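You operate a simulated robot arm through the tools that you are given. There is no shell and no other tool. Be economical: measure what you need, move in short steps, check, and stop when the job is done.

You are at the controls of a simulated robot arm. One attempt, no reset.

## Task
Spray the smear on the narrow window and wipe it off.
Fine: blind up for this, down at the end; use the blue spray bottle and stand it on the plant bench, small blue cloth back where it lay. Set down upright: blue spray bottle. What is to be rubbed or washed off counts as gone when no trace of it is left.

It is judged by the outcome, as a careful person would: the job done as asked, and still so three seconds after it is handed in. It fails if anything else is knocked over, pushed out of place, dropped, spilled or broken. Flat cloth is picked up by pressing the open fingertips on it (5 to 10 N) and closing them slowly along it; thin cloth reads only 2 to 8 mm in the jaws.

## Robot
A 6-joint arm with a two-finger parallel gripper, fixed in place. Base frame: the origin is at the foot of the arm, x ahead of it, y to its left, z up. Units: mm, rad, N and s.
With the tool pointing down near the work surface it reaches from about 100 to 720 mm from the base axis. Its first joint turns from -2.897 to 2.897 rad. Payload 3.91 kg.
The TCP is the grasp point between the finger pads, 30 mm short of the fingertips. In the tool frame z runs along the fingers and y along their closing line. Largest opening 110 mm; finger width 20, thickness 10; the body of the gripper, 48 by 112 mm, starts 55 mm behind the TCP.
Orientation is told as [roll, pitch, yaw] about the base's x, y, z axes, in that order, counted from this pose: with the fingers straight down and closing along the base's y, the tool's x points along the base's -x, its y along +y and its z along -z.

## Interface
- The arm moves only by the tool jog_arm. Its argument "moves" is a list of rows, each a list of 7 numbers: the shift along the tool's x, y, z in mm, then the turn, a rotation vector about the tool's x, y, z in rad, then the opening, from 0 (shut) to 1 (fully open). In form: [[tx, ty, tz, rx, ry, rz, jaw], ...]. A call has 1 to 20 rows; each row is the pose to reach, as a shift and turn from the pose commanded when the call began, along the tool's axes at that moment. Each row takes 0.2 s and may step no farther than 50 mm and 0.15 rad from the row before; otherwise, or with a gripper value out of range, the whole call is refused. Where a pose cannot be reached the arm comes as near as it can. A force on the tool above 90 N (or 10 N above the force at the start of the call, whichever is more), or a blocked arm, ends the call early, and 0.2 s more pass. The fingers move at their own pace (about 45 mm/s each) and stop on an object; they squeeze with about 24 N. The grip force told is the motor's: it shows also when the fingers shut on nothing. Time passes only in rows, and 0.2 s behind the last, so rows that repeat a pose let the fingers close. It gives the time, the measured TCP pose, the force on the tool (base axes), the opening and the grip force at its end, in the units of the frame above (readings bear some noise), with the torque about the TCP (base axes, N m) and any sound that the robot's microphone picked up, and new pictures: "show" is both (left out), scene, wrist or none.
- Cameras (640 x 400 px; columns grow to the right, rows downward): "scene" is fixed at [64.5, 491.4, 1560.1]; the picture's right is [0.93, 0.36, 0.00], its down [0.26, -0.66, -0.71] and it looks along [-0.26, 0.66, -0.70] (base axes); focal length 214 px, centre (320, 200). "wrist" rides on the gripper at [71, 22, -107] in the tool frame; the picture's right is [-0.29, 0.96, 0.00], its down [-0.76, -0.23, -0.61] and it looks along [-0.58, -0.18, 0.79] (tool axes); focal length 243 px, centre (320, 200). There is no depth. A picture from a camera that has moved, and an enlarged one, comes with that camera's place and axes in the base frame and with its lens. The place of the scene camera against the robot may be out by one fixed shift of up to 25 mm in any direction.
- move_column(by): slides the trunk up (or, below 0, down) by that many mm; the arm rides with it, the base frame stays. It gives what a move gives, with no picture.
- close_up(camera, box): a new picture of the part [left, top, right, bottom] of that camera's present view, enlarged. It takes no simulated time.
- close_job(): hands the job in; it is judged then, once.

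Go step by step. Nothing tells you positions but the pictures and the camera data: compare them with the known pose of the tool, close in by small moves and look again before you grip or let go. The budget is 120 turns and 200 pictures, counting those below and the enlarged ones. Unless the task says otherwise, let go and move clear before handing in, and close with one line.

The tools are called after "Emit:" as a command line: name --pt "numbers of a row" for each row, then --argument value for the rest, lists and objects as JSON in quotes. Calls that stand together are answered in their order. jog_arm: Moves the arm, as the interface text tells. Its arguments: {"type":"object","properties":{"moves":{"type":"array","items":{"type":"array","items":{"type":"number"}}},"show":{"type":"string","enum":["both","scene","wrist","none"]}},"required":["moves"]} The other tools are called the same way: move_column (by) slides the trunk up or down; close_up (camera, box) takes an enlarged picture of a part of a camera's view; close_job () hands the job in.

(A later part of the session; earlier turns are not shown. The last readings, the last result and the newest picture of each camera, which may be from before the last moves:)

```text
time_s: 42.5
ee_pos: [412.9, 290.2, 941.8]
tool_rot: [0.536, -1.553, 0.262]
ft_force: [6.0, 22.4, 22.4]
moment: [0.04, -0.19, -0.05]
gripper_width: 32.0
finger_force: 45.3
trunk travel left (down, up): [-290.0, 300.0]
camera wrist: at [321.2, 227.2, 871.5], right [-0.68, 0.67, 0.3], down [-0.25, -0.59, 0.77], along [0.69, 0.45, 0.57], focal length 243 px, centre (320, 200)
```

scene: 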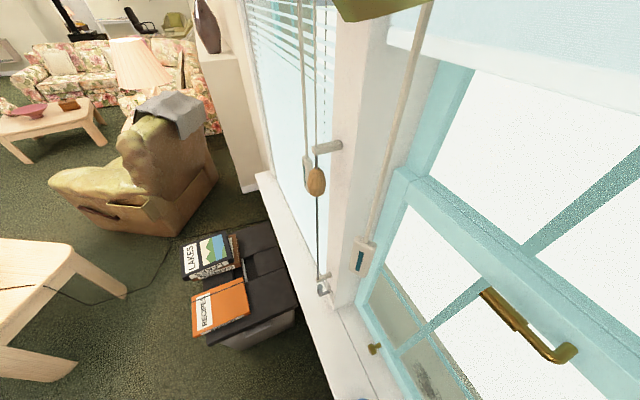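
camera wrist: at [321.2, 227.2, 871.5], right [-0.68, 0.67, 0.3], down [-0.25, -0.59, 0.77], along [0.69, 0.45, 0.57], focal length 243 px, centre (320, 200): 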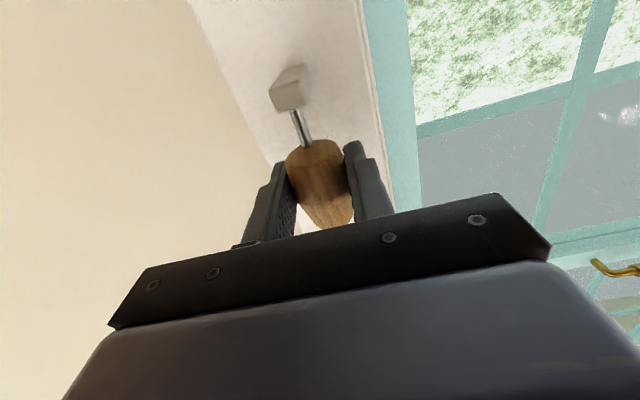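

The end stop is reached (22 N upward). Release, back off, and check that the bead stays.

Emit:
jog_arm --pt "0 0 0 0 0 0 0.45" --pt "0 0 0 0 0 0 0.7" --pt "0 0 0 0 0 0 0.8" --pt "0 0 -20 0 0 0 0.8" --pt "0 0 -45 0 0 0 0.8" --pt "0 0 -70 0 0 0 1" --pt "0 0 -95 0 0 0 1" --show "both"

```text
time_s: 44.1
ee_pos: [346.1, 220.8, 940.3]
tool_rot: [0.421, -1.546, 0.379]
ft_force: [0.8, -0.2, -0.2]
moment: [0.02, -0.01, -0.06]
gripper_width: 110.1
finger_force: 0.0
trunk travel left (down, up): [-290.0, 300.0]
camera wrist: at [254.1, 158.7, 872.5], right [-0.68, 0.67, 0.3], down [-0.24, -0.59, 0.77], along [0.69, 0.45, 0.56], focal length 243 px, centre (320, 200)
```

scene: 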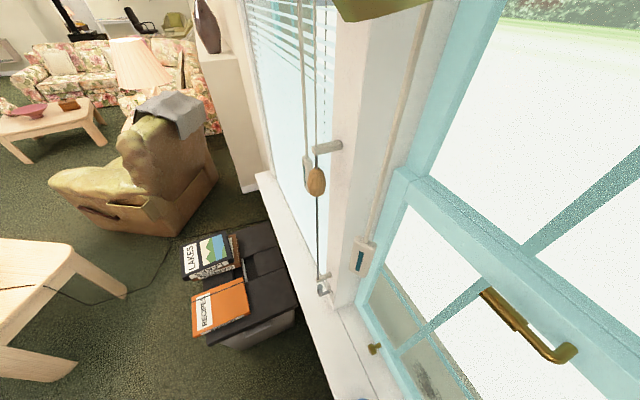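
wrist: 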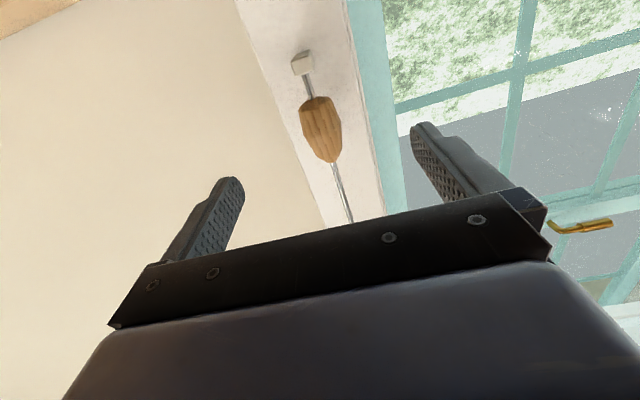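

The blind is up and holds. Now to the spray bottle: I'll retreat, slide left along the wall and lower the trunk to look at it closely.

Emit:
jog_arm --pt "0 15 -20 0 0 0 1" --pt "0 35 -45 0 0 0 1" --pt "0 55 -65 0 0 0 1" --pt "0 80 -70 0 0 0 1" --pt "0 105 -70 0 0 0 1" --pt "0 130 -70 0 0 0 1" --pt "0 155 -70 0 0 0 1" --pt "0 180 -70 0 0 0 1" --pt "0 205 -70 0 0 0 1" --pt "0 230 -70 0 0 0 1" --pt "0 255 -70 0 0 0 1" --pt "0 280 -70 0 0 0 1" --show "none"

Emit:
move_column --by -120

Emit:
jog_arm --pt "0 0 0 0 0 0 1" --show "wrist"

```text
time_s: 46.7
ee_pos: [290.4, 210.9, 958.9]
tool_rot: [2.725, -1.559, -1.924]
ft_force: [0.1, -0.2, -1.1]
moment: [0.0, 0.0, -0.01]
gripper_width: 110.2
finger_force: 0.0
out of reach, approached as far as the arm can: row 2, 3, 4, 5, 6, 7, 8, 9, 10, 11, 12
trunk travel left (down, up): [-290.0, 300.0]
```

```text
time_s: 48.2
ee_pos: [290.1, 210.7, 838.0]
tool_rot: [2.707, -1.559, -1.905]
ft_force: [0.0, 0.7, -0.1]
moment: [-0.02, -0.01, -0.01]
gripper_width: 109.9
finger_force: 0.2
trunk travel left (down, up): [-170.0, 420.0]
```

```text
time_s: 48.6
ee_pos: [289.0, 210.3, 837.5]
tool_rot: [2.732, -1.559, -1.93]
ft_force: [-0.2, -0.4, 0.3]
moment: [0.02, 0.04, -0.02]
gripper_width: 109.9
finger_force: 0.0
trunk travel left (down, up): [-170.0, 420.0]
camera wrist: at [200.7, 149.1, 765.1], right [-0.69, 0.66, 0.29], down [-0.26, -0.61, 0.75], along [0.68, 0.44, 0.59], focal length 243 px, centre (320, 200)
```

wrist: 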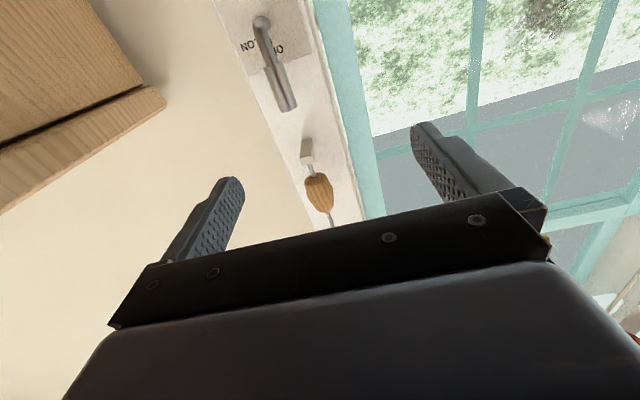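

I clipped the inner reach limit. I'll go further out from the base before sliding left.

Emit:
jog_arm --pt "0 0 20 0 0 0 1" --pt "0 0 40 0 0 0 1" --pt "0 20 40 0 0 0 1" --pt "0 40 40 0 0 0 1" --pt "0 60 40 0 0 0 1" --pt "0 80 40 0 0 0 1" --pt "0 100 40 0 0 0 1" --pt "0 120 40 0 0 0 1" --pt "0 140 40 0 0 0 1" --pt "0 160 40 0 0 0 1" --pt "0 180 40 0 0 0 1" --pt "0 200 40 0 0 0 1" --pt "0 220 40 0 0 0 1" --pt "0 240 40 0 0 0 1" --show "wrist"

```text
time_s: 51.6
ee_pos: [314.5, 226.0, 825.8]
tool_rot: [0.429, -1.545, 0.376]
ft_force: [0.7, -0.5, -0.2]
moment: [-0.01, 0.01, 0.01]
gripper_width: 110.1
finger_force: 0.0
out of reach, approached as far as the arm can: row 1, 2, 3, 4, 5, 6, 7, 8, 9, 10, 11, 12, 13, 14
trunk travel left (down, up): [-170.0, 420.0]
camera wrist: at [222.8, 163.9, 757.7], right [-0.68, 0.67, 0.3], down [-0.24, -0.59, 0.77], along [0.69, 0.46, 0.56], focal length 243 px, centre (320, 200)
```

wrist: 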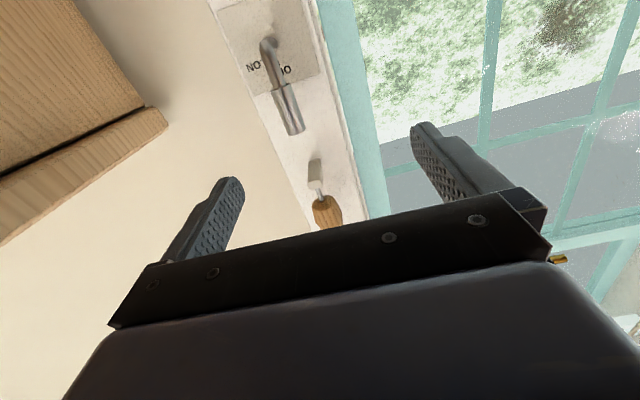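

The horizontal tool is cramped when low relative to the trunk. I'll raise the arm and drop the trunk equally.

Emit:
jog_arm --pt "-20 0 0 0 0 0 1" --pt "-40 0 0 0 0 0 1" --pt "-60 0 0 0 0 0 1" --pt "-80 0 0 0 0 0 1" --pt "-100 0 0 0 0 0 1" --pt "-120 0 0 0 0 0 1" --pt "-140 0 0 0 0 0 1" --pt "-160 0 0 0 0 0 1" --show "none"

Emit:
move_column --by -160

Emit:
jog_arm --pt "0 15 10 0 0 0 1" --pt "0 30 20 0 0 0 1" --pt "0 45 30 0 0 0 1" --pt "0 60 40 0 0 0 1" --pt "0 80 40 0 0 0 1" --pt "0 100 40 0 0 0 1" --pt "0 120 40 0 0 0 1" --pt "0 140 40 0 0 0 1" --pt "0 160 40 0 0 0 1" --pt "0 180 40 0 0 0 1" --pt "0 200 40 0 0 0 1" --show "wrist"

```text
time_s: 53.0
ee_pos: [341.2, 238.5, 879.0]
tool_rot: [0.275, -1.39, 0.54]
ft_force: [-0.4, 1.2, -0.2]
moment: [-0.03, 0.01, 0.0]
gripper_width: 110.0
finger_force: 0.0
trunk travel left (down, up): [-170.0, 420.0]
stopped in row 6: the arm was blocked; the commanded pose is now the measured one
```

```text
time_s: 54.8
ee_pos: [347.0, 240.3, 718.6]
tool_rot: [0.29, -1.384, 0.526]
ft_force: [0.3, 0.1, -0.2]
moment: [0.0, -0.03, 0.0]
gripper_width: 110.0
finger_force: 0.0
trunk travel left (down, up): [-10.0, 580.0]
```

```text
time_s: 57.2
ee_pos: [340.1, 280.2, 724.6]
tool_rot: [0.278, -1.395, 0.542]
ft_force: [-0.7, 0.4, 0.5]
moment: [0.0, -0.02, 0.01]
gripper_width: 110.3
finger_force: 0.1
out of reach, approached as far as the arm can: row 3, 4, 5, 6, 7, 8, 9, 10, 11
trunk travel left (down, up): [-10.0, 580.0]
camera wrist: at [241.2, 211.8, 672.1], right [-0.65, 0.68, 0.33], down [-0.13, -0.53, 0.84], along [0.75, 0.51, 0.43], focal length 243 px, centre (320, 200)
```

wrist: 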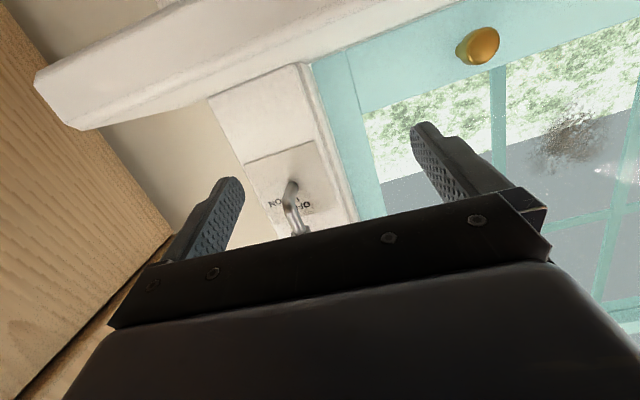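

This configuration blocks further left motion. I'll raise the trunk, return the tool to vertical, and approach the bottle from above instead.

Emit:
move_column --by 330

Emit:
jog_arm --pt "0 0 -5 0 0.07 0 1" --pt "0 0 -10 0 0.14 0 1" --pt "0 0 -15 0 0.21 0 1" --pt "0 0 -20 0 0.28 0 1" --pt "0 0 -25 0 0.35 0 1" --pt "0 0 -30 0 0.42 0 1" --pt "0 0 -35 0 0.49 0 1" --pt "0 0 -40 0 0.56 0 1" --pt "0 0 -45 0 0.63 0 1" --pt "0 0 -50 0 0.7 0 1" --pt "0 0 -55 0 0.77 0 1" --pt "0 0 -60 0 0.84 0 1" --pt "0 0 -65 0 0.91 0 1" --pt "0 0 -70 0 0.98 0 1" --pt "0 0 -75 0 1.05 0 1" --pt "0 0 -80 0 1.12 0 1" --pt "0 0 -85 0 1.19 0 1" --pt "0 0 -90 0 1.26 0 1" --pt "0 0 -95 0 1.33 0 1" --pt "0 0 -100 0 1.39 0 1" --show "wrist"

```text
time_s: 60.4
ee_pos: [337.9, 279.5, 1053.3]
tool_rot: [0.277, -1.394, 0.54]
ft_force: [0.8, 0.3, 0.2]
moment: [0.04, 0.02, -0.03]
gripper_width: 110.2
finger_force: 0.1
trunk travel left (down, up): [-340.0, 250.0]
```

```text
time_s: 64.6
ee_pos: [272.4, 208.0, 1071.7]
tool_rot: [0.049, -0.009, 0.816]
ft_force: [-0.1, 0.1, 0.8]
moment: [0.02, 0.02, 0.02]
gripper_width: 109.9
finger_force: 0.0
out of reach, approached as far as the arm can: row 2, 3, 4
trunk travel left (down, up): [-340.0, 250.0]
camera wrist: at [211.0, 167.2, 1178.3], right [-0.5, 0.87, 0.05], down [0.71, 0.37, 0.6], along [0.51, 0.33, -0.8], focal length 243 px, centre (320, 200)
```

wrist: 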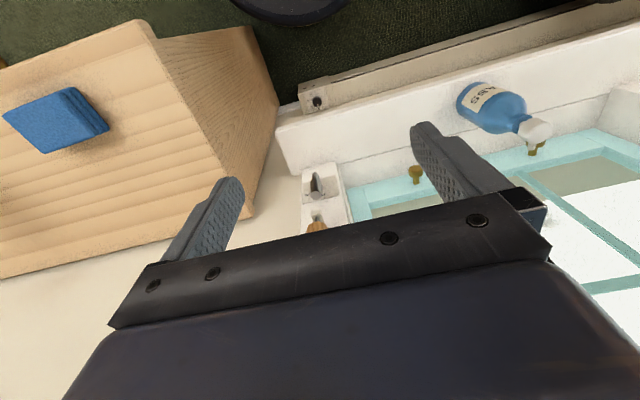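

Now the bottle is visible from above; enlarging it.

Emit:
close_up --camera "wrist" --box '[440, 60, 580, 170]'

Emit:
close_up --camera "scene" --box '[330, 330, 490, 400]'

Emit:
close_up --camera "wrist" --box '[0, 70, 130, 170]'

```text
3.64 times, centred on (510, 115) of wrist
camera zoom: at [211.0, 167.2, 1178.3], right [-0.5, 0.87, 0.05], down [0.71, 0.37, 0.6], along [0.51, 0.33, -0.8], focal length 882 px, centre (-371, 509)
```

zoom: 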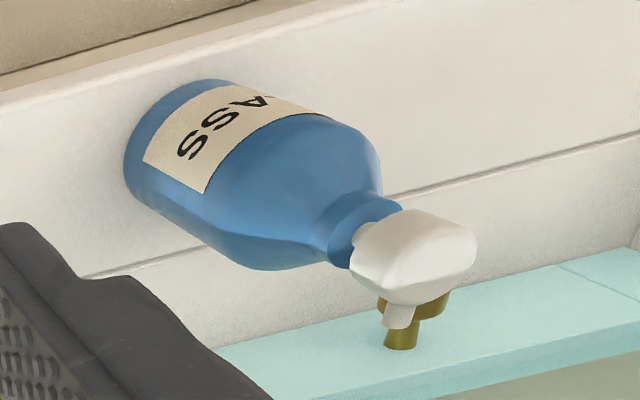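

```text
4.00 times, centred on (410, 365) of scene
camera zoom: at [64.5, 491.4, 1560.1], right [0.93, 0.36, 0.0], down [0.26, -0.66, -0.71], along [-0.26, 0.66, -0.7], focal length 858 px, centre (-40, -460)
```

zoom: 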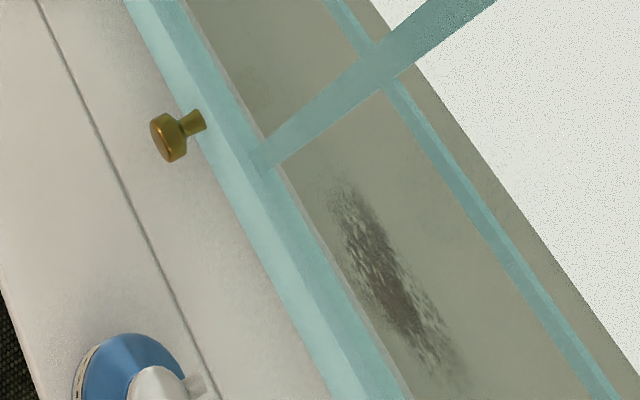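

```text
4.00 times, centred on (65, 120) of wrist
camera zoom: at [211.0, 167.2, 1178.3], right [-0.5, 0.87, 0.05], down [0.71, 0.37, 0.6], along [0.51, 0.33, -0.8], focal length 970 px, centre (1340, 520)
```

zoom: 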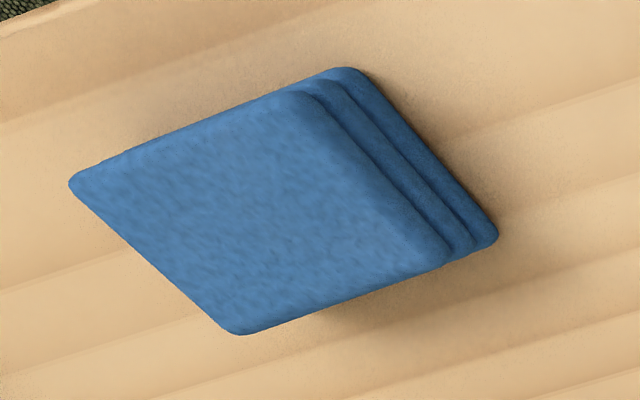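

The cloth is a three-layer folded pad. I'll bring the wrist camera closer above the bottle to see how its spray head works.

Emit:
jog_arm --pt "-6 17 12 -0.003 0.0 -0.049 1" --pt "-13 34 25 -0.006 0.0 -0.098 1" --pt "-19 51 37 -0.009 0.0 -0.147 1" --pt "-26 68 50 -0.012 0.0 -0.196 1" --pt "-32 85 62 -0.015 0.0 -0.245 1" --pt "-39 102 75 -0.018 0 -0.294 1" --pt "-45 119 87 -0.02 0 -0.343 1" --pt "-52 136 100 -0.02 0 -0.392 1" --pt "-58 153 112 -0.02 0 -0.442 1" --pt "-64 170 124 -0.02 0 -0.491 1" --pt "-71 187 137 -0.02 0 -0.54 1" --pt "-77 205 149 -0.02 0 -0.589 1" --pt "-84 222 162 -0.02 0 -0.638 1" --pt "-90 239 174 -0.02 0 -0.687 1" --pt "-97 256 187 -0.02 0 -0.736 1" --pt "-103 273 199 -0.02 0 -0.785 1" --show "both"

```text
time_s: 68.0
ee_pos: [138.1, 479.2, 885.4]
tool_rot: [0.043, -0.049, 1.598]
ft_force: [0.2, 0.0, 0.2]
moment: [0.0, 0.01, -0.04]
gripper_width: 110.1
finger_force: 0.1
trunk travel left (down, up): [-340.0, 250.0]
camera wrist: at [123.9, 402.8, 990.3], right [-0.96, 0.26, 0.06], down [0.24, 0.74, 0.63], along [0.12, 0.62, -0.77], focal length 243 px, centre (320, 200)
```

scene: 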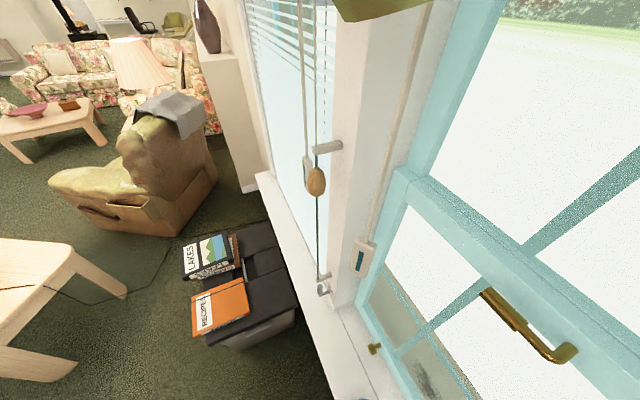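
wrist: 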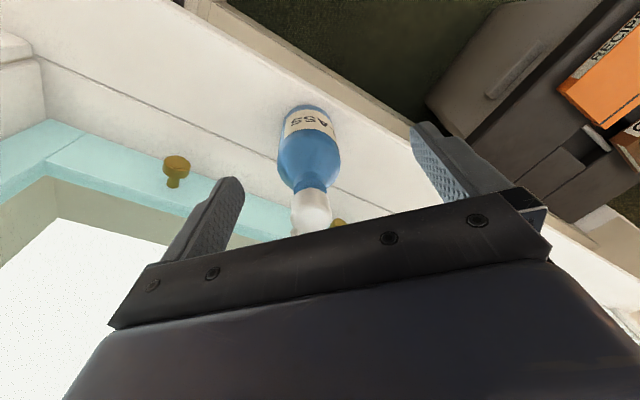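

Emit:
close_up --camera "wrist" --box '[260, 90, 380, 250]'

```text
2.50 times, centred on (320, 170) of wrist
camera zoom: at [123.9, 402.8, 990.3], right [-0.96, 0.26, 0.06], down [0.24, 0.74, 0.63], along [0.12, 0.62, -0.77], focal length 606 px, centre (320, 275)
```

zoom: 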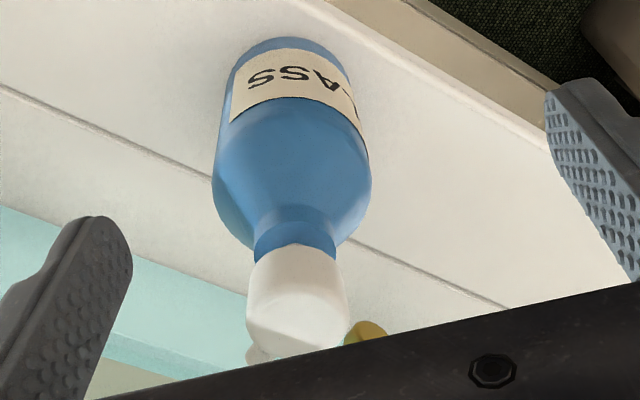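

Bottle head works out at about (159, 538, 833), base on the sill near z 640, body about 77 mm wide. I'll look at it more from the side to tell whether it is a pump or trigger head.

Emit:
jog_arm --pt "5 -10 -15 0 0 -0.1 1" --pt "10 -20 -30 0 0 -0.2 1" --pt "15 -30 -45 0 0 -0.3 1" --pt "20 -40 -45 0 0 -0.4 1" --pt "26 -50 -45 0 0 -0.5 1" --pt "31 -60 -45 0 0 -0.6 1" --pt "36 -70 -45 0 0 -0.7 1" --pt "42 -80 -45 0 0 -0.8 1" --pt "47 -90 -45 0 0 -0.9 1" --pt "52 -101 -45 0 0 -1.0 1" --show "wrist"

Emit:
jog_arm --pt "0 0 0 0 -0.1 0 1" --pt "0 0 0 0 -0.2 0 1" --pt "0 0 0 0 -0.3 0 1" --pt "0 0 0 0 -0.4 0 1" --pt "0 0 0 0 -0.5 0 1" --show "wrist"

```text
time_s: 70.2
ee_pos: [244.8, 427.7, 923.5]
tool_rot: [-0.018, -0.065, 2.603]
ft_force: [0.0, -0.2, 0.2]
moment: [-0.03, 0.0, 0.02]
gripper_width: 110.1
finger_force: 0.1
trunk travel left (down, up): [-340.0, 250.0]
camera wrist: at [299.2, 368.0, 1024.9], right [-0.74, -0.67, 0.0], down [-0.5, 0.56, 0.66], along [-0.44, 0.49, -0.75], focal length 243 px, centre (320, 200)
```

wrist: 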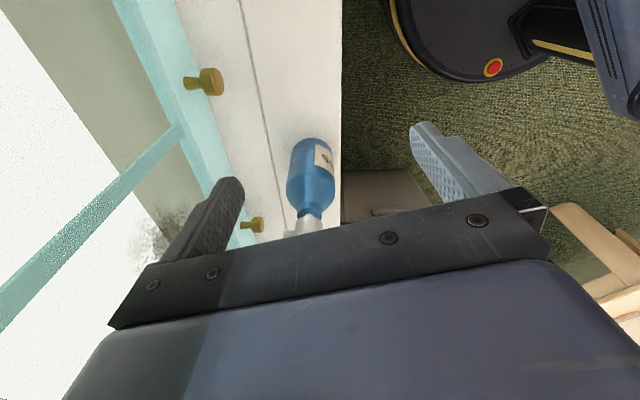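

```text
time_s: 71.4
ee_pos: [244.3, 428.8, 923.9]
tool_rot: [-0.021, -0.565, 2.61]
ft_force: [-1.3, 0.0, -0.7]
moment: [-0.02, 0.02, 0.0]
gripper_width: 110.1
finger_force: 0.1
trunk travel left (down, up): [-340.0, 250.0]
camera wrist: at [333.3, 348.3, 975.0], right [-0.71, -0.7, 0.14], down [-0.16, 0.35, 0.92], along [-0.69, 0.63, -0.36], focal length 243 px, centre (320, 200)
```

wrist: 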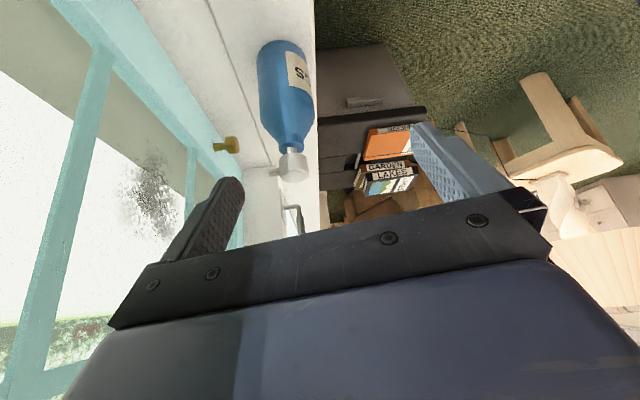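

Emit:
close_up --camera "wrist" --box '[200, 30, 340, 200]'

Emit:
close_up --camera "wrist" --box '[260, 130, 320, 190]'

```text
2.35 times, centred on (270, 115) of wrist
camera zoom: at [333.3, 348.3, 975.0], right [-0.71, -0.7, 0.14], down [-0.16, 0.35, 0.92], along [-0.69, 0.63, -0.36], focal length 571 px, centre (438, 400)
```

zoom: 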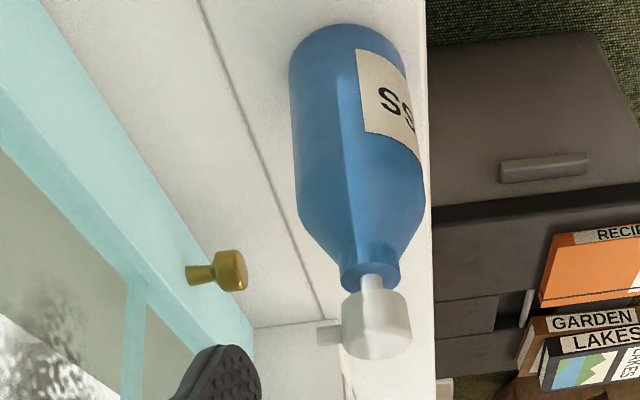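

```text
6.67 times, centred on (290, 160) of wrist
camera zoom: at [333.3, 348.3, 975.0], right [-0.71, -0.7, 0.14], down [-0.16, 0.35, 0.92], along [-0.69, 0.63, -0.36], focal length 1618 px, centre (520, 467)
```

zoom: 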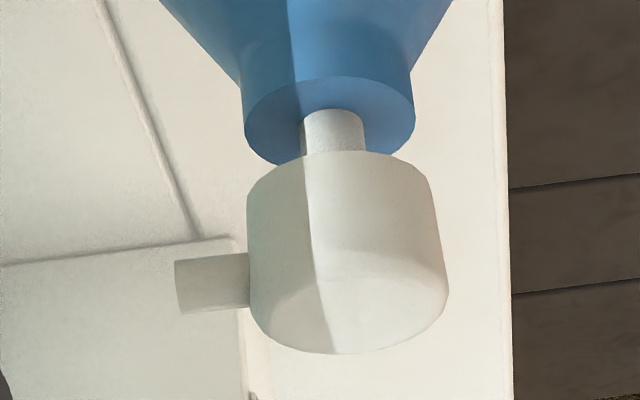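

It is a pump head on a stem with the nozzle pointing straight at the window. The smear centre works out at s 250, z 849, right in front of the nozzle. I'll go over the head with closed fingers to press it.

Emit:
jog_arm --pt "0 0 0 0 0.1 0 0.6" --pt "0 0 0 0 0.2 0 0.3" --pt "0 0 0 0 0.3 0 0" --pt "0 0 0 0 0.4 0 0" --pt "0 0 0 0.0 0.5 0 0" --pt "0 0 0 0.02 0.565 0 0" --show "none"

Emit:
jog_arm --pt "-13 -5 -3 0 0 0.1 0" --pt "-26 -11 -6 0 0 0.2 0" --pt "-39 -16 -9 0 0 0.3 0" --pt "-52 -21 -10 0 0 0.4 0" --pt "-65 -27 -10 0 0 0.5 0" --pt "-78 -32 -10 0 0 0.6 0" --pt "-91 -37 -10 0 0 0.7 0" --pt "-104 -43 -10 0 0 0.8 0" --pt "-117 -48 -10 0 0 0.9 0" --pt "-130 -53 -10 0 0 1.0 0" --show "both"

```text
time_s: 72.8
ee_pos: [244.2, 428.7, 924.7]
tool_rot: [-0.036, 0.001, 2.593]
ft_force: [0.0, 0.0, 0.8]
moment: [-0.01, 0.03, -0.01]
gripper_width: 0.0
finger_force: 11.0
trunk travel left (down, up): [-340.0, 250.0]
```

```text
time_s: 75.0
ee_pos: [161.0, 540.2, 935.6]
tool_rot: [-0.018, -0.03, 1.593]
ft_force: [0.3, 0.7, -0.5]
moment: [0.0, -0.02, -0.02]
gripper_width: 0.4
finger_force: 23.6
trunk travel left (down, up): [-340.0, 250.0]
camera wrist: at [138.1, 465.8, 1040.1], right [-0.96, 0.27, -0.01], down [0.2, 0.75, 0.63], along [0.18, 0.61, -0.77], focal length 243 px, centre (320, 200)
```

scene: 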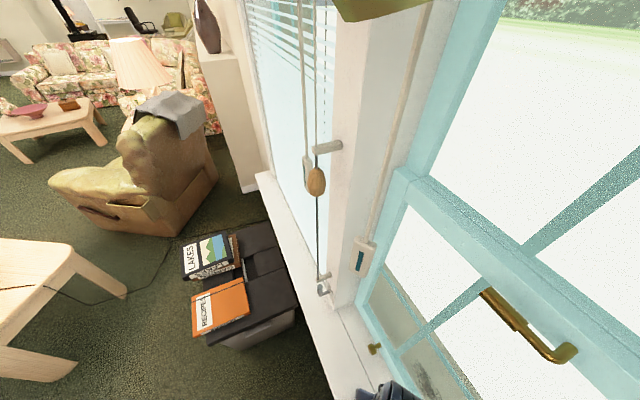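
wrist: 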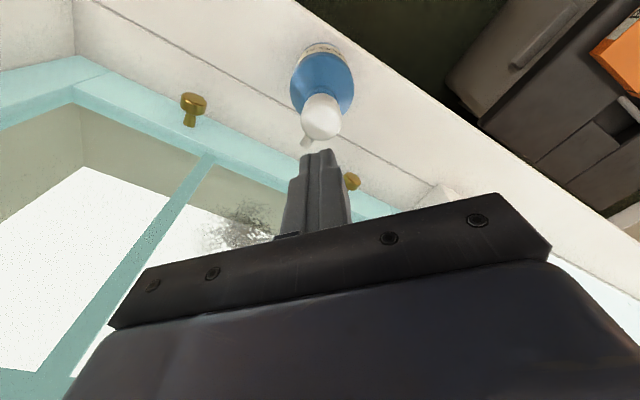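

Tip is nearly above the head, about 5 mm too far toward the window. Correct and descend 45 mm, then look.

Emit:
jog_arm --pt "4 2 15 0 0 0 0" --pt "4 2 30 0 0 0 0" --pt "4 2 45 0 0 0 0" --show "wrist"

Emit:
close_up --camera "wrist" --box '[200, 60, 400, 260]'

```text
time_s: 75.8
ee_pos: [159.9, 538.2, 890.4]
tool_rot: [-0.021, -0.031, 1.592]
ft_force: [0.1, 0.2, -0.3]
moment: [0.01, -0.03, 0.0]
gripper_width: 0.1
finger_force: 24.3
trunk travel left (down, up): [-340.0, 250.0]
camera wrist: at [138.5, 463.0, 994.5], right [-0.96, 0.27, -0.01], down [0.2, 0.75, 0.63], along [0.18, 0.61, -0.77], focal length 243 px, centre (320, 200)
```

wrist: 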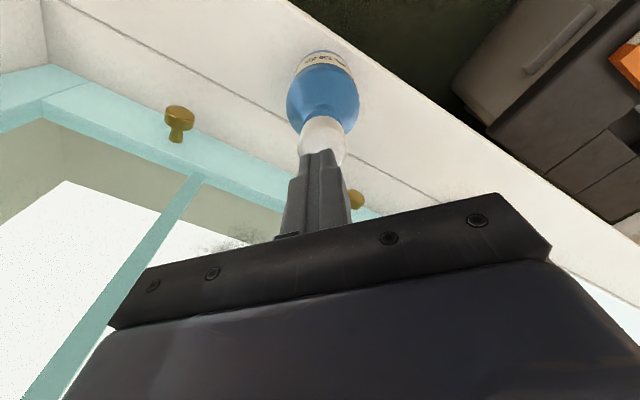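

```text
2.00 times, centred on (300, 160) of wrist
camera zoom: at [138.5, 463.0, 994.5], right [-0.96, 0.27, -0.01], down [0.2, 0.75, 0.63], along [0.18, 0.61, -0.77], focal length 485 px, centre (360, 280)
```

zoom: 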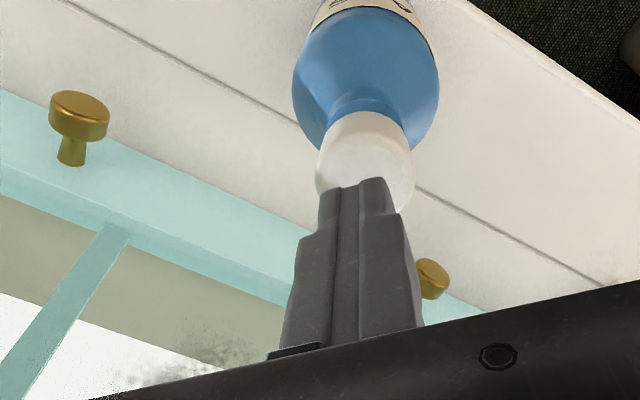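

Nearly centred. I'll press down in small steps and see the force and any sound.

Emit:
jog_arm --pt "1 3 6 0 0 0 0" --pt "1 3 12 0 0 0 0" --pt "1 3 15 0 0 0 0" --pt "1 3 18 0 0 0 0" --show "wrist"

```text
time_s: 76.8
ee_pos: [157.8, 537.1, 872.2]
tool_rot: [-0.021, -0.031, 1.593]
ft_force: [-0.4, -0.1, 0.4]
moment: [0.04, -0.02, 0.0]
gripper_width: 0.1
finger_force: 23.9
trunk travel left (down, up): [-340.0, 250.0]
camera wrist: at [135.0, 462.6, 975.8], right [-0.96, 0.27, -0.01], down [0.2, 0.75, 0.64], along [0.18, 0.61, -0.77], focal length 243 px, centre (320, 200)
```

wrist: 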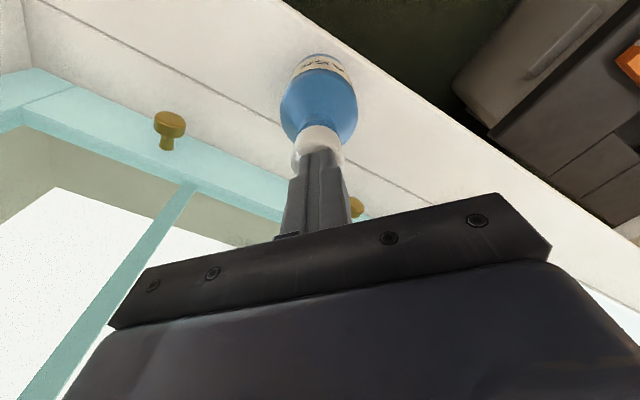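

Emit:
close_up --camera "wrist" --box '[240, 90, 400, 250]'

```text
2.50 times, centred on (320, 170) of wrist
camera zoom: at [135.0, 462.6, 975.8], right [-0.96, 0.27, -0.01], down [0.2, 0.75, 0.64], along [0.18, 0.61, -0.77], focal length 606 px, centre (320, 275)
```

zoom: 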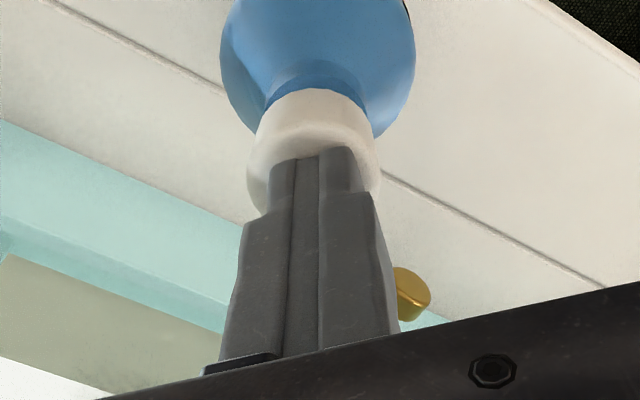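

The tip sits over the head top. Continue pressing in 2 mm steps.

Emit:
jog_arm --pt "0 0 2 0 0 0 0" --pt "0 0 4 0 0 0 0" --pt "0 0 6 0 0 0 0" --pt "0 0 8 0 0 0 0" --show "none"

```text
time_s: 77.8
ee_pos: [157.4, 536.8, 865.2]
tool_rot: [-0.022, -0.03, 1.592]
ft_force: [-0.2, 0.2, 2.5]
moment: [-0.03, 0.02, -0.02]
gripper_width: 0.0
finger_force: 24.0
trunk travel left (down, up): [-340.0, 250.0]
heard: click
```

A click was heard with light contact. I'll press a little more, then release and look at the window.

Emit:
jog_arm --pt "0 0 2 0 0 0 0" --pt "0 0 4 0 0 0 0" --pt "0 0 4 0 0 0 0" --show "none"

Emit:
jog_arm --pt "0 0 -20 0 0 0 0" --pt "0 0 -60 0 0 0 0" --pt "0 0 -100 0 0 0 0" --show "both"

Emit:
close_up --camera "scene" --box '[330, 330, 490, 400]'

```text
time_s: 78.6
ee_pos: [157.4, 537.8, 861.3]
tool_rot: [-0.021, -0.032, 1.594]
ft_force: [1.6, -0.2, 8.2]
moment: [-0.09, -0.04, -0.01]
gripper_width: 0.0
finger_force: 23.6
trunk travel left (down, up): [-340.0, 250.0]
```

```text
time_s: 79.4
ee_pos: [153.7, 535.0, 958.7]
tool_rot: [-0.017, -0.032, 1.593]
ft_force: [0.3, 0.1, 0.3]
moment: [-0.02, 0.03, 0.02]
gripper_width: 0.3
finger_force: 23.9
trunk travel left (down, up): [-340.0, 250.0]
camera wrist: at [132.8, 459.9, 1062.5], right [-0.96, 0.27, -0.01], down [0.2, 0.75, 0.63], along [0.18, 0.61, -0.77], focal length 243 px, centre (320, 200)
```

scene: 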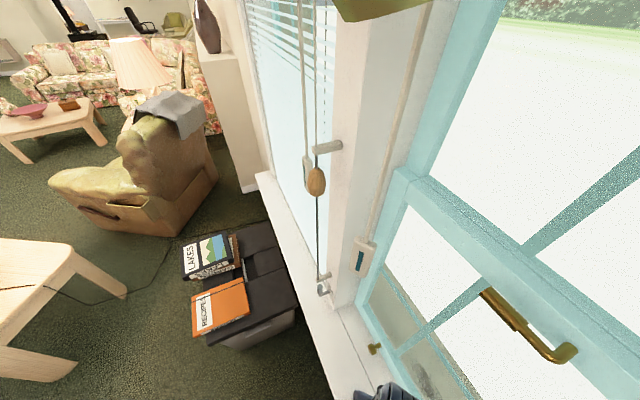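
wrist: 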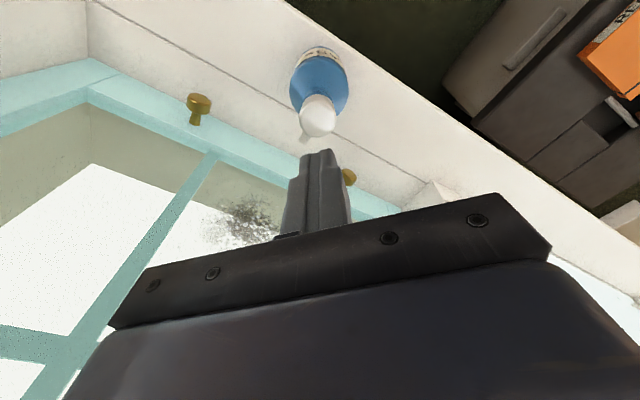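

```text
4.00 times, centred on (410, 365) of scene
camera zoom: at [64.5, 491.4, 1560.1], right [0.93, 0.36, 0.0], down [0.26, -0.66, -0.71], along [-0.26, 0.66, -0.7], focal length 858 px, centre (-40, -460)
```

zoom: 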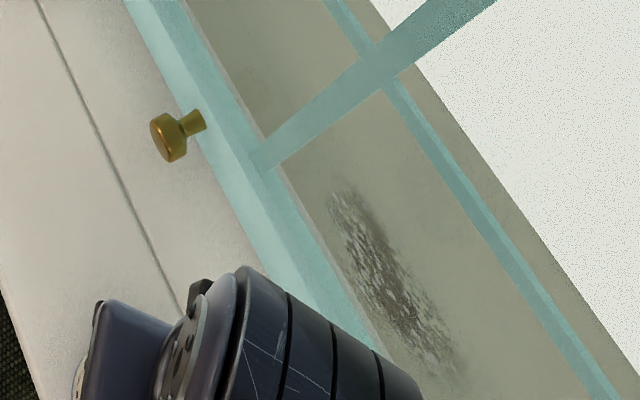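

Emit:
close_up --camera "wrist" --box '[170, 160, 290, 250]'

```text
4.44 times, centred on (230, 205) of wrist
camera zoom: at [132.8, 459.9, 1062.5], right [-0.96, 0.27, -0.01], down [0.2, 0.75, 0.63], along [0.18, 0.61, -0.77], focal length 1078 px, centre (720, 178)
```

zoom: 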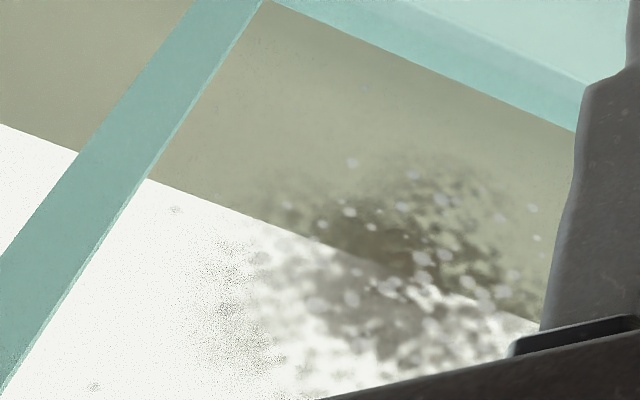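

Droplets show on the smear, so the press sprayed. I'll give it two more pumps for full cover.

Emit:
jog_arm --pt "0 0 40 0 0 0 0" --pt "0 0 75 0 0 0 0" --pt "0 0 88 0 0 0 0" --pt "0 0 94 0 0 0 0" --pt "0 0 98 0 0 0 0" --pt "0 0 101 0 0 0 0" --pt "0 0 86 0 0 0 0" --pt "0 0 86 0 0 0 0" --pt "0 0 94 0 0 0 0" --pt "0 0 98 0 0 0 0" --pt "0 0 101 0 0 0 0" --show "none"

Emit:
jog_arm --pt "0 0 -20 0 0 0 0" --pt "0 0 -60 0 0 0 0.3" --pt "0 0 -100 0 0 0 0.6" --show "wrist"

Emit:
close_up --camera "wrist" --box '[170, 160, 290, 250]'

```text
time_s: 81.8
ee_pos: [155.3, 537.4, 860.8]
tool_rot: [-0.022, -0.031, 1.592]
ft_force: [-1.2, -1.9, 10.1]
moment: [-0.17, 0.04, 0.02]
gripper_width: 0.0
finger_force: 24.3
trunk travel left (down, up): [-340.0, 250.0]
heard: click, click
```

```text
time_s: 82.6
ee_pos: [154.1, 533.0, 958.0]
tool_rot: [-0.021, -0.029, 1.593]
ft_force: [-0.8, 0.1, -0.3]
moment: [0.0, -0.02, -0.01]
gripper_width: 49.7
finger_force: 0.1
trunk travel left (down, up): [-340.0, 250.0]
camera wrist: at [132.2, 458.9, 1062.3], right [-0.96, 0.27, -0.01], down [0.2, 0.75, 0.63], along [0.18, 0.61, -0.77], focal length 243 px, centre (320, 200)
```

wrist: 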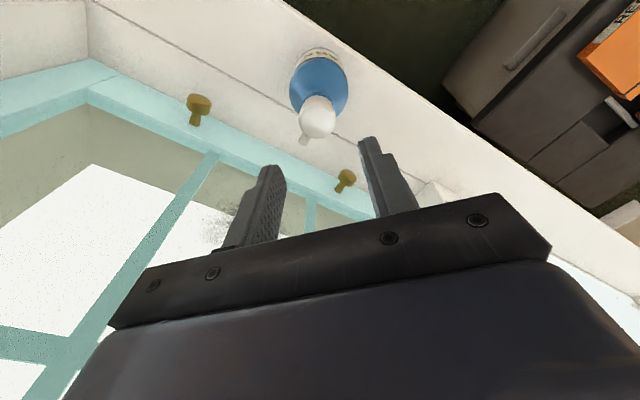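

```text
4.44 times, centred on (230, 205) of wrist
camera zoom: at [132.2, 458.9, 1062.3], right [-0.96, 0.27, -0.01], down [0.2, 0.75, 0.63], along [0.18, 0.61, -0.77], focal length 1078 px, centre (720, 178)
```

zoom: 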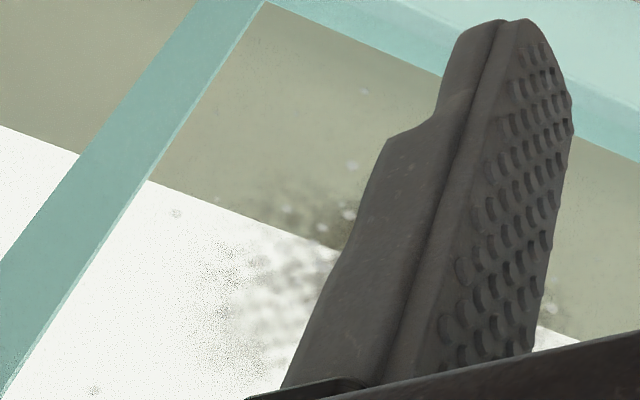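

Sprayed again with clicks. Now I'll move the bottle to the bench: rotate so the jaws close along the wall (clear of the nozzle) directly above the head.

Emit:
jog_arm --pt "-1 -1 0 -0.005 0.007 0.13 0.7" --pt "-3 -3 0 -0.01 0.015 0.27 0.7" --pt "-5 -5 0 -0.015 0.02 0.4 0.7" --pt "-5 -5 0 -0.02 0.03 0.54 0.7" --pt "-5 -5 0 -0.02 0.03 0.67 0.7" --pt "-5 -5 0 -0.02 0.03 0.808 0.7" --show "wrist"

```text
time_s: 84.0
ee_pos: [160.7, 540.2, 959.8]
tool_rot: [0.014, 0.001, 0.782]
ft_force: [-0.3, -0.1, -0.2]
moment: [0.01, 0.03, -0.03]
gripper_width: 77.1
finger_force: 0.1
trunk travel left (down, up): [-340.0, 250.0]
camera wrist: at [95.3, 503.2, 1066.9], right [-0.47, 0.88, 0.01], down [0.71, 0.37, 0.6], along [0.53, 0.29, -0.8], focal length 243 px, centre (320, 200)
```

wrist: 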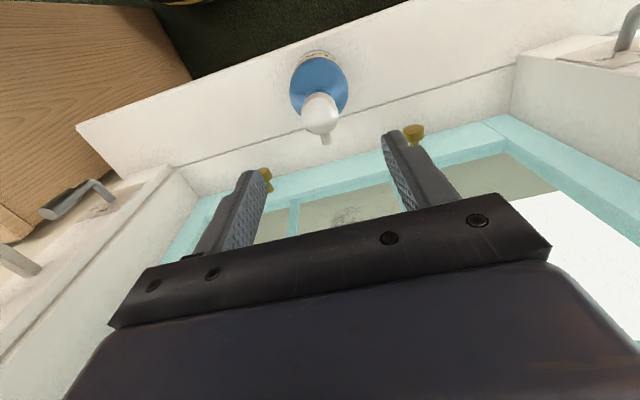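

Head centred between jaws. Descend 100 mm with a small correction and look.

Emit:
jog_arm --pt "3 1 30 0 0 0 0.7" --pt "4 1 65 0 0 0 0.7" --pt "4 1 100 0 0 0 0.7" --show "wrist"

Emit:
close_up --camera "wrist" --box '[230, 70, 430, 240]'

```text
time_s: 84.8
ee_pos: [155.0, 538.1, 859.9]
tool_rot: [0.015, -0.001, 0.787]
ft_force: [0.3, -0.4, 0.4]
moment: [0.03, -0.02, 0.0]
gripper_width: 76.6
finger_force: 0.0
trunk travel left (down, up): [-340.0, 250.0]
camera wrist: at [90.7, 501.8, 966.4], right [-0.47, 0.88, 0.01], down [0.71, 0.37, 0.61], along [0.53, 0.3, -0.8], focal length 243 px, centre (320, 200)
```

wrist: 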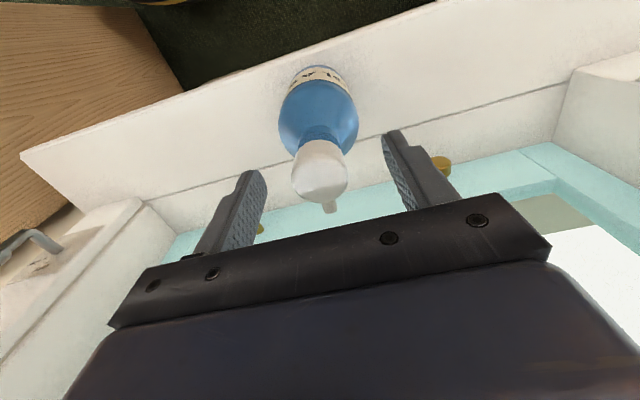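

```text
2.35 times, centred on (330, 155) of wrist
camera zoom: at [90.7, 501.8, 966.4], right [-0.47, 0.88, 0.01], down [0.71, 0.37, 0.61], along [0.53, 0.3, -0.8], focal length 571 px, centre (296, 306)
```

zoom: 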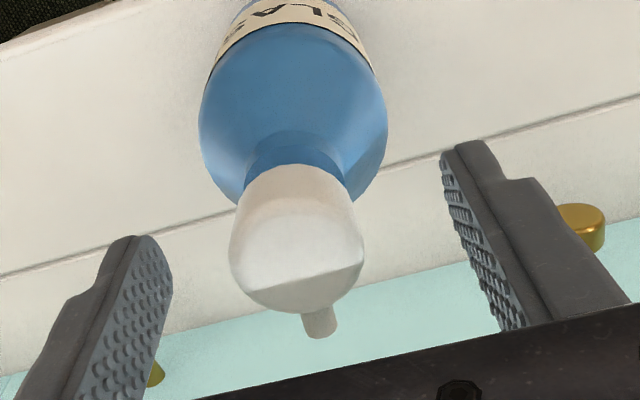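

Head centre refines to about (160, 542), 6 mm further in. Lower to grasp height and close slowly.

Emit:
jog_arm --pt "-6 0 13 0 0 0 0.7" --pt "-6 0 26 0 0 0 0.7" --pt "-6 0 38 0 0 0 0.7" --pt "-6 0 38 0 0 0 0.5" --pt "-6 0 38 0 0 0 0.35" --pt "-6 0 38 0 0 0 0.2" --pt "-6 0 38 0 0 0 0.2" --pt "-6 0 38 0 0 0 0.2" --show "wrist"

```text
time_s: 86.6
ee_pos: [159.3, 543.2, 823.6]
tool_rot: [0.014, -0.002, 0.784]
ft_force: [3.5, -1.8, 4.1]
moment: [-0.68, -0.71, 0.02]
gripper_width: 35.0
finger_force: 24.0
trunk travel left (down, up): [-340.0, 250.0]
camera wrist: at [95.2, 507.3, 929.8], right [-0.47, 0.88, 0.01], down [0.71, 0.37, 0.61], along [0.53, 0.3, -0.8], focal length 243 px, centre (320, 200)
```

wrist: 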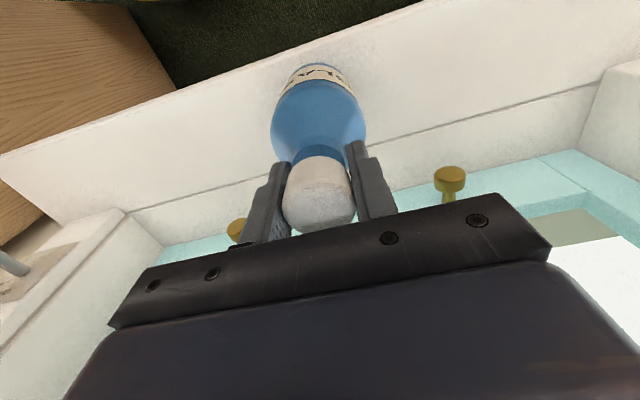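

Gripped at 35 mm. Lift 30 mm gently and check the hold.

Emit:
jog_arm --pt "0 0 -5 0 0 0 0.2" --pt "0 0 -10 0 0 0 0.2" --pt "0 0 -20 0 0 0 0.2" --pt "0 0 -30 0 0 0 0.2" --pt "0 0 -30 0 0 0 0.2" --show "wrist"

```text
time_s: 87.8
ee_pos: [159.3, 542.4, 852.0]
tool_rot: [0.014, 0.001, 0.787]
ft_force: [-0.1, -0.3, -6.7]
moment: [0.0, -0.05, -0.02]
gripper_width: 34.4
finger_force: 23.6
trunk travel left (down, up): [-340.0, 250.0]
camera wrist: at [95.7, 507.0, 958.6], right [-0.47, 0.88, 0.01], down [0.71, 0.37, 0.6], along [0.53, 0.29, -0.8], focal length 243 px, centre (320, 200)
```

wrist: 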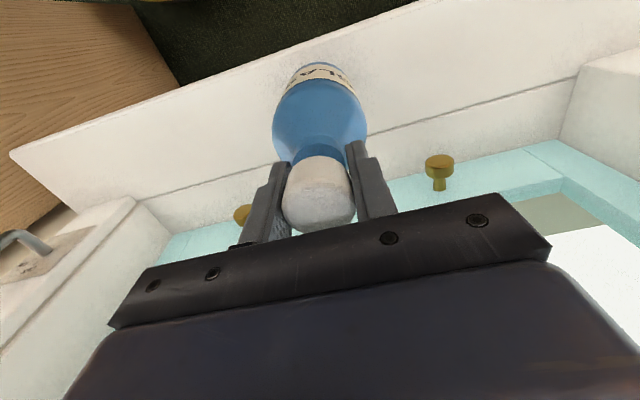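

The bottle hangs steadily (6.7 N). Raise the trunk 200 mm and then carry it right along the wall to above the free end of the bench.

Emit:
move_column --by 200

Emit:
jog_arm --pt "10 -8 0 0 0 0 0.2" --pt "25 -25 0 0 0 0 0.2" --pt "40 -50 0 0 0 0 0.2" --pt "55 -78 0 0 0 0 0.2" --pt "66 -108 0 0 0 0 0.2" --pt "66 -140 0 0 0 0 0.2" --pt "66 -174 0 0 0 0 0.2" --pt "66 -208 0 0 0 0 0.2" --pt "66 -242 0 0 0 0 0.2" --pt "66 -276 0 0 0 0 0.2" --pt "66 -310 0 0 0 0 0.2" --pt "66 -344 0 0 0 0 0.2" --pt "66 -378 0 0 0 0 0.2" --pt "66 -412 0 0 0 0 0.2" --pt "66 -446 0 0 0 0 0.2" --pt "66 -480 0 0 0 0 0.2" --pt "66 -512 0 0 0 0 0.2" --pt "66 -542 0 0 0 0 0.2" --pt "66 -565 0 0 0 0 0.2" --pt "66 -581 0 0 0 0 0.2" --show "wrist"

```text
time_s: 90.0
ee_pos: [160.2, 543.6, 1051.2]
tool_rot: [0.014, 0.0, 0.786]
ft_force: [-0.6, -0.1, -5.6]
moment: [0.01, 0.04, 0.02]
gripper_width: 34.7
finger_force: 23.7
trunk travel left (down, up): [-540.0, 50.0]
```

```text
time_s: 94.2
ee_pos: [524.5, 85.3, 1044.3]
tool_rot: [0.016, 0.0, 0.785]
ft_force: [0.4, -0.1, -6.2]
moment: [-0.04, -0.03, -0.01]
gripper_width: 34.6
finger_force: 24.1
trunk travel left (down, up): [-540.0, 50.0]
camera wrist: at [460.4, 49.3, 1150.8], right [-0.47, 0.88, 0.01], down [0.71, 0.37, 0.6], along [0.53, 0.3, -0.8], focal length 243 px, centre (320, 200)
```

wrist: 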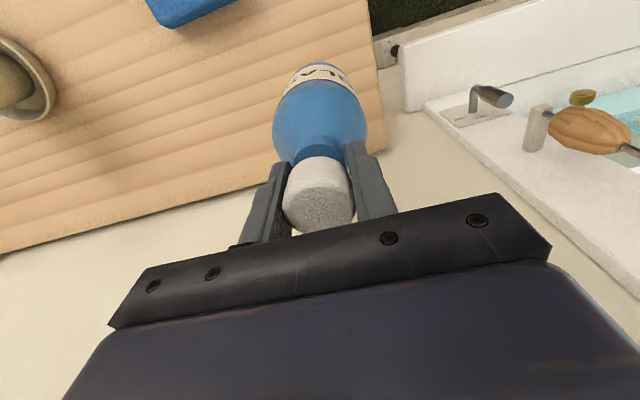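

The bottle is over the bench's free end, well inside the edges. I'll lower it to about 15 mm above the estimated contact, then feel downwards.

Emit:
jog_arm --pt "0 0 20 0 0 0 0.2" --pt "0 0 40 0 0 0 0.2" --pt "0 0 55 0 0 0 0.2" --pt "0 0 65 0 0 0 0.2" --pt "0 0 70 0 0 0 0.2" --show "wrist"

```text
time_s: 95.4
ee_pos: [524.5, 84.6, 973.4]
tool_rot: [0.012, -0.003, 0.786]
ft_force: [0.6, 0.7, -6.6]
moment: [0.03, 0.02, -0.01]
gripper_width: 34.6
finger_force: 24.0
trunk travel left (down, up): [-540.0, 50.0]
camera wrist: at [459.8, 49.5, 1081.1], right [-0.47, 0.88, 0.01], down [0.71, 0.37, 0.61], along [0.53, 0.3, -0.8], focal length 243 px, centre (320, 200)
```

wrist: 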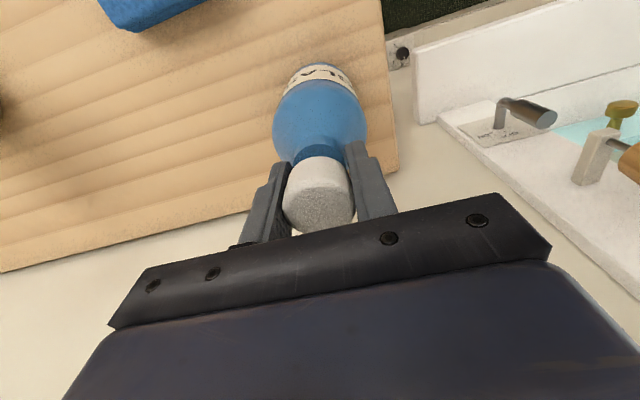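

Emit:
jog_arm --pt "0 0 4 0 0 0 0.2" --pt "0 0 8 0 0 0 0.2" --pt "0 0 11 0 0 0 0.2" --show "none"

```text
time_s: 96.2
ee_pos: [524.5, 86.1, 967.6]
tool_rot: [0.01, -0.007, 0.786]
ft_force: [-4.5, 1.2, 32.3]
moment: [-0.87, 0.07, -0.03]
gripper_width: 34.9
finger_force: 23.7
trunk travel left (down, up): [-540.0, 50.0]
```

Contact at about z 968. Back off 4 mm to relieve, check.

Emit:
jog_arm --pt "0 0 -2 0 0 0 0.2" --pt "0 0 -4 0 0 0 0.2" --pt "0 0 -4 0 0 0 0.2" --show "none"

```text
time_s: 97.0
ee_pos: [524.3, 85.9, 967.1]
tool_rot: [0.011, -0.004, 0.786]
ft_force: [3.8, 3.2, 16.7]
moment: [-0.02, -1.24, 0.21]
gripper_width: 35.0
finger_force: 23.6
trunk travel left (down, up): [-540.0, 50.0]
```

Emit:
jog_arm --pt "0 0 -2 0 0 0 0.2" --pt "0 0 -2 0 0 0 0.2" --show "wrist"

```text
time_s: 97.6
ee_pos: [523.1, 85.7, 968.5]
tool_rot: [0.015, 0.003, 0.786]
ft_force: [3.2, 0.3, 2.8]
moment: [-0.28, -0.71, 0.1]
gripper_width: 34.9
finger_force: 23.7
trunk travel left (down, up): [-540.0, 50.0]
camera wrist: at [459.0, 49.5, 1074.9], right [-0.47, 0.88, 0.01], down [0.71, 0.37, 0.6], along [0.53, 0.29, -0.8], focal length 243 px, centre (320, 200)
```

wrist: 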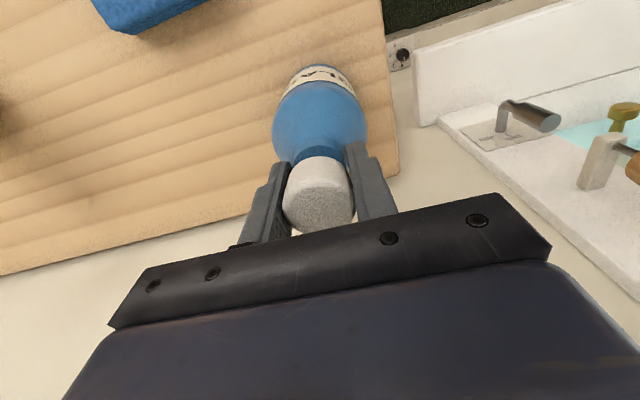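

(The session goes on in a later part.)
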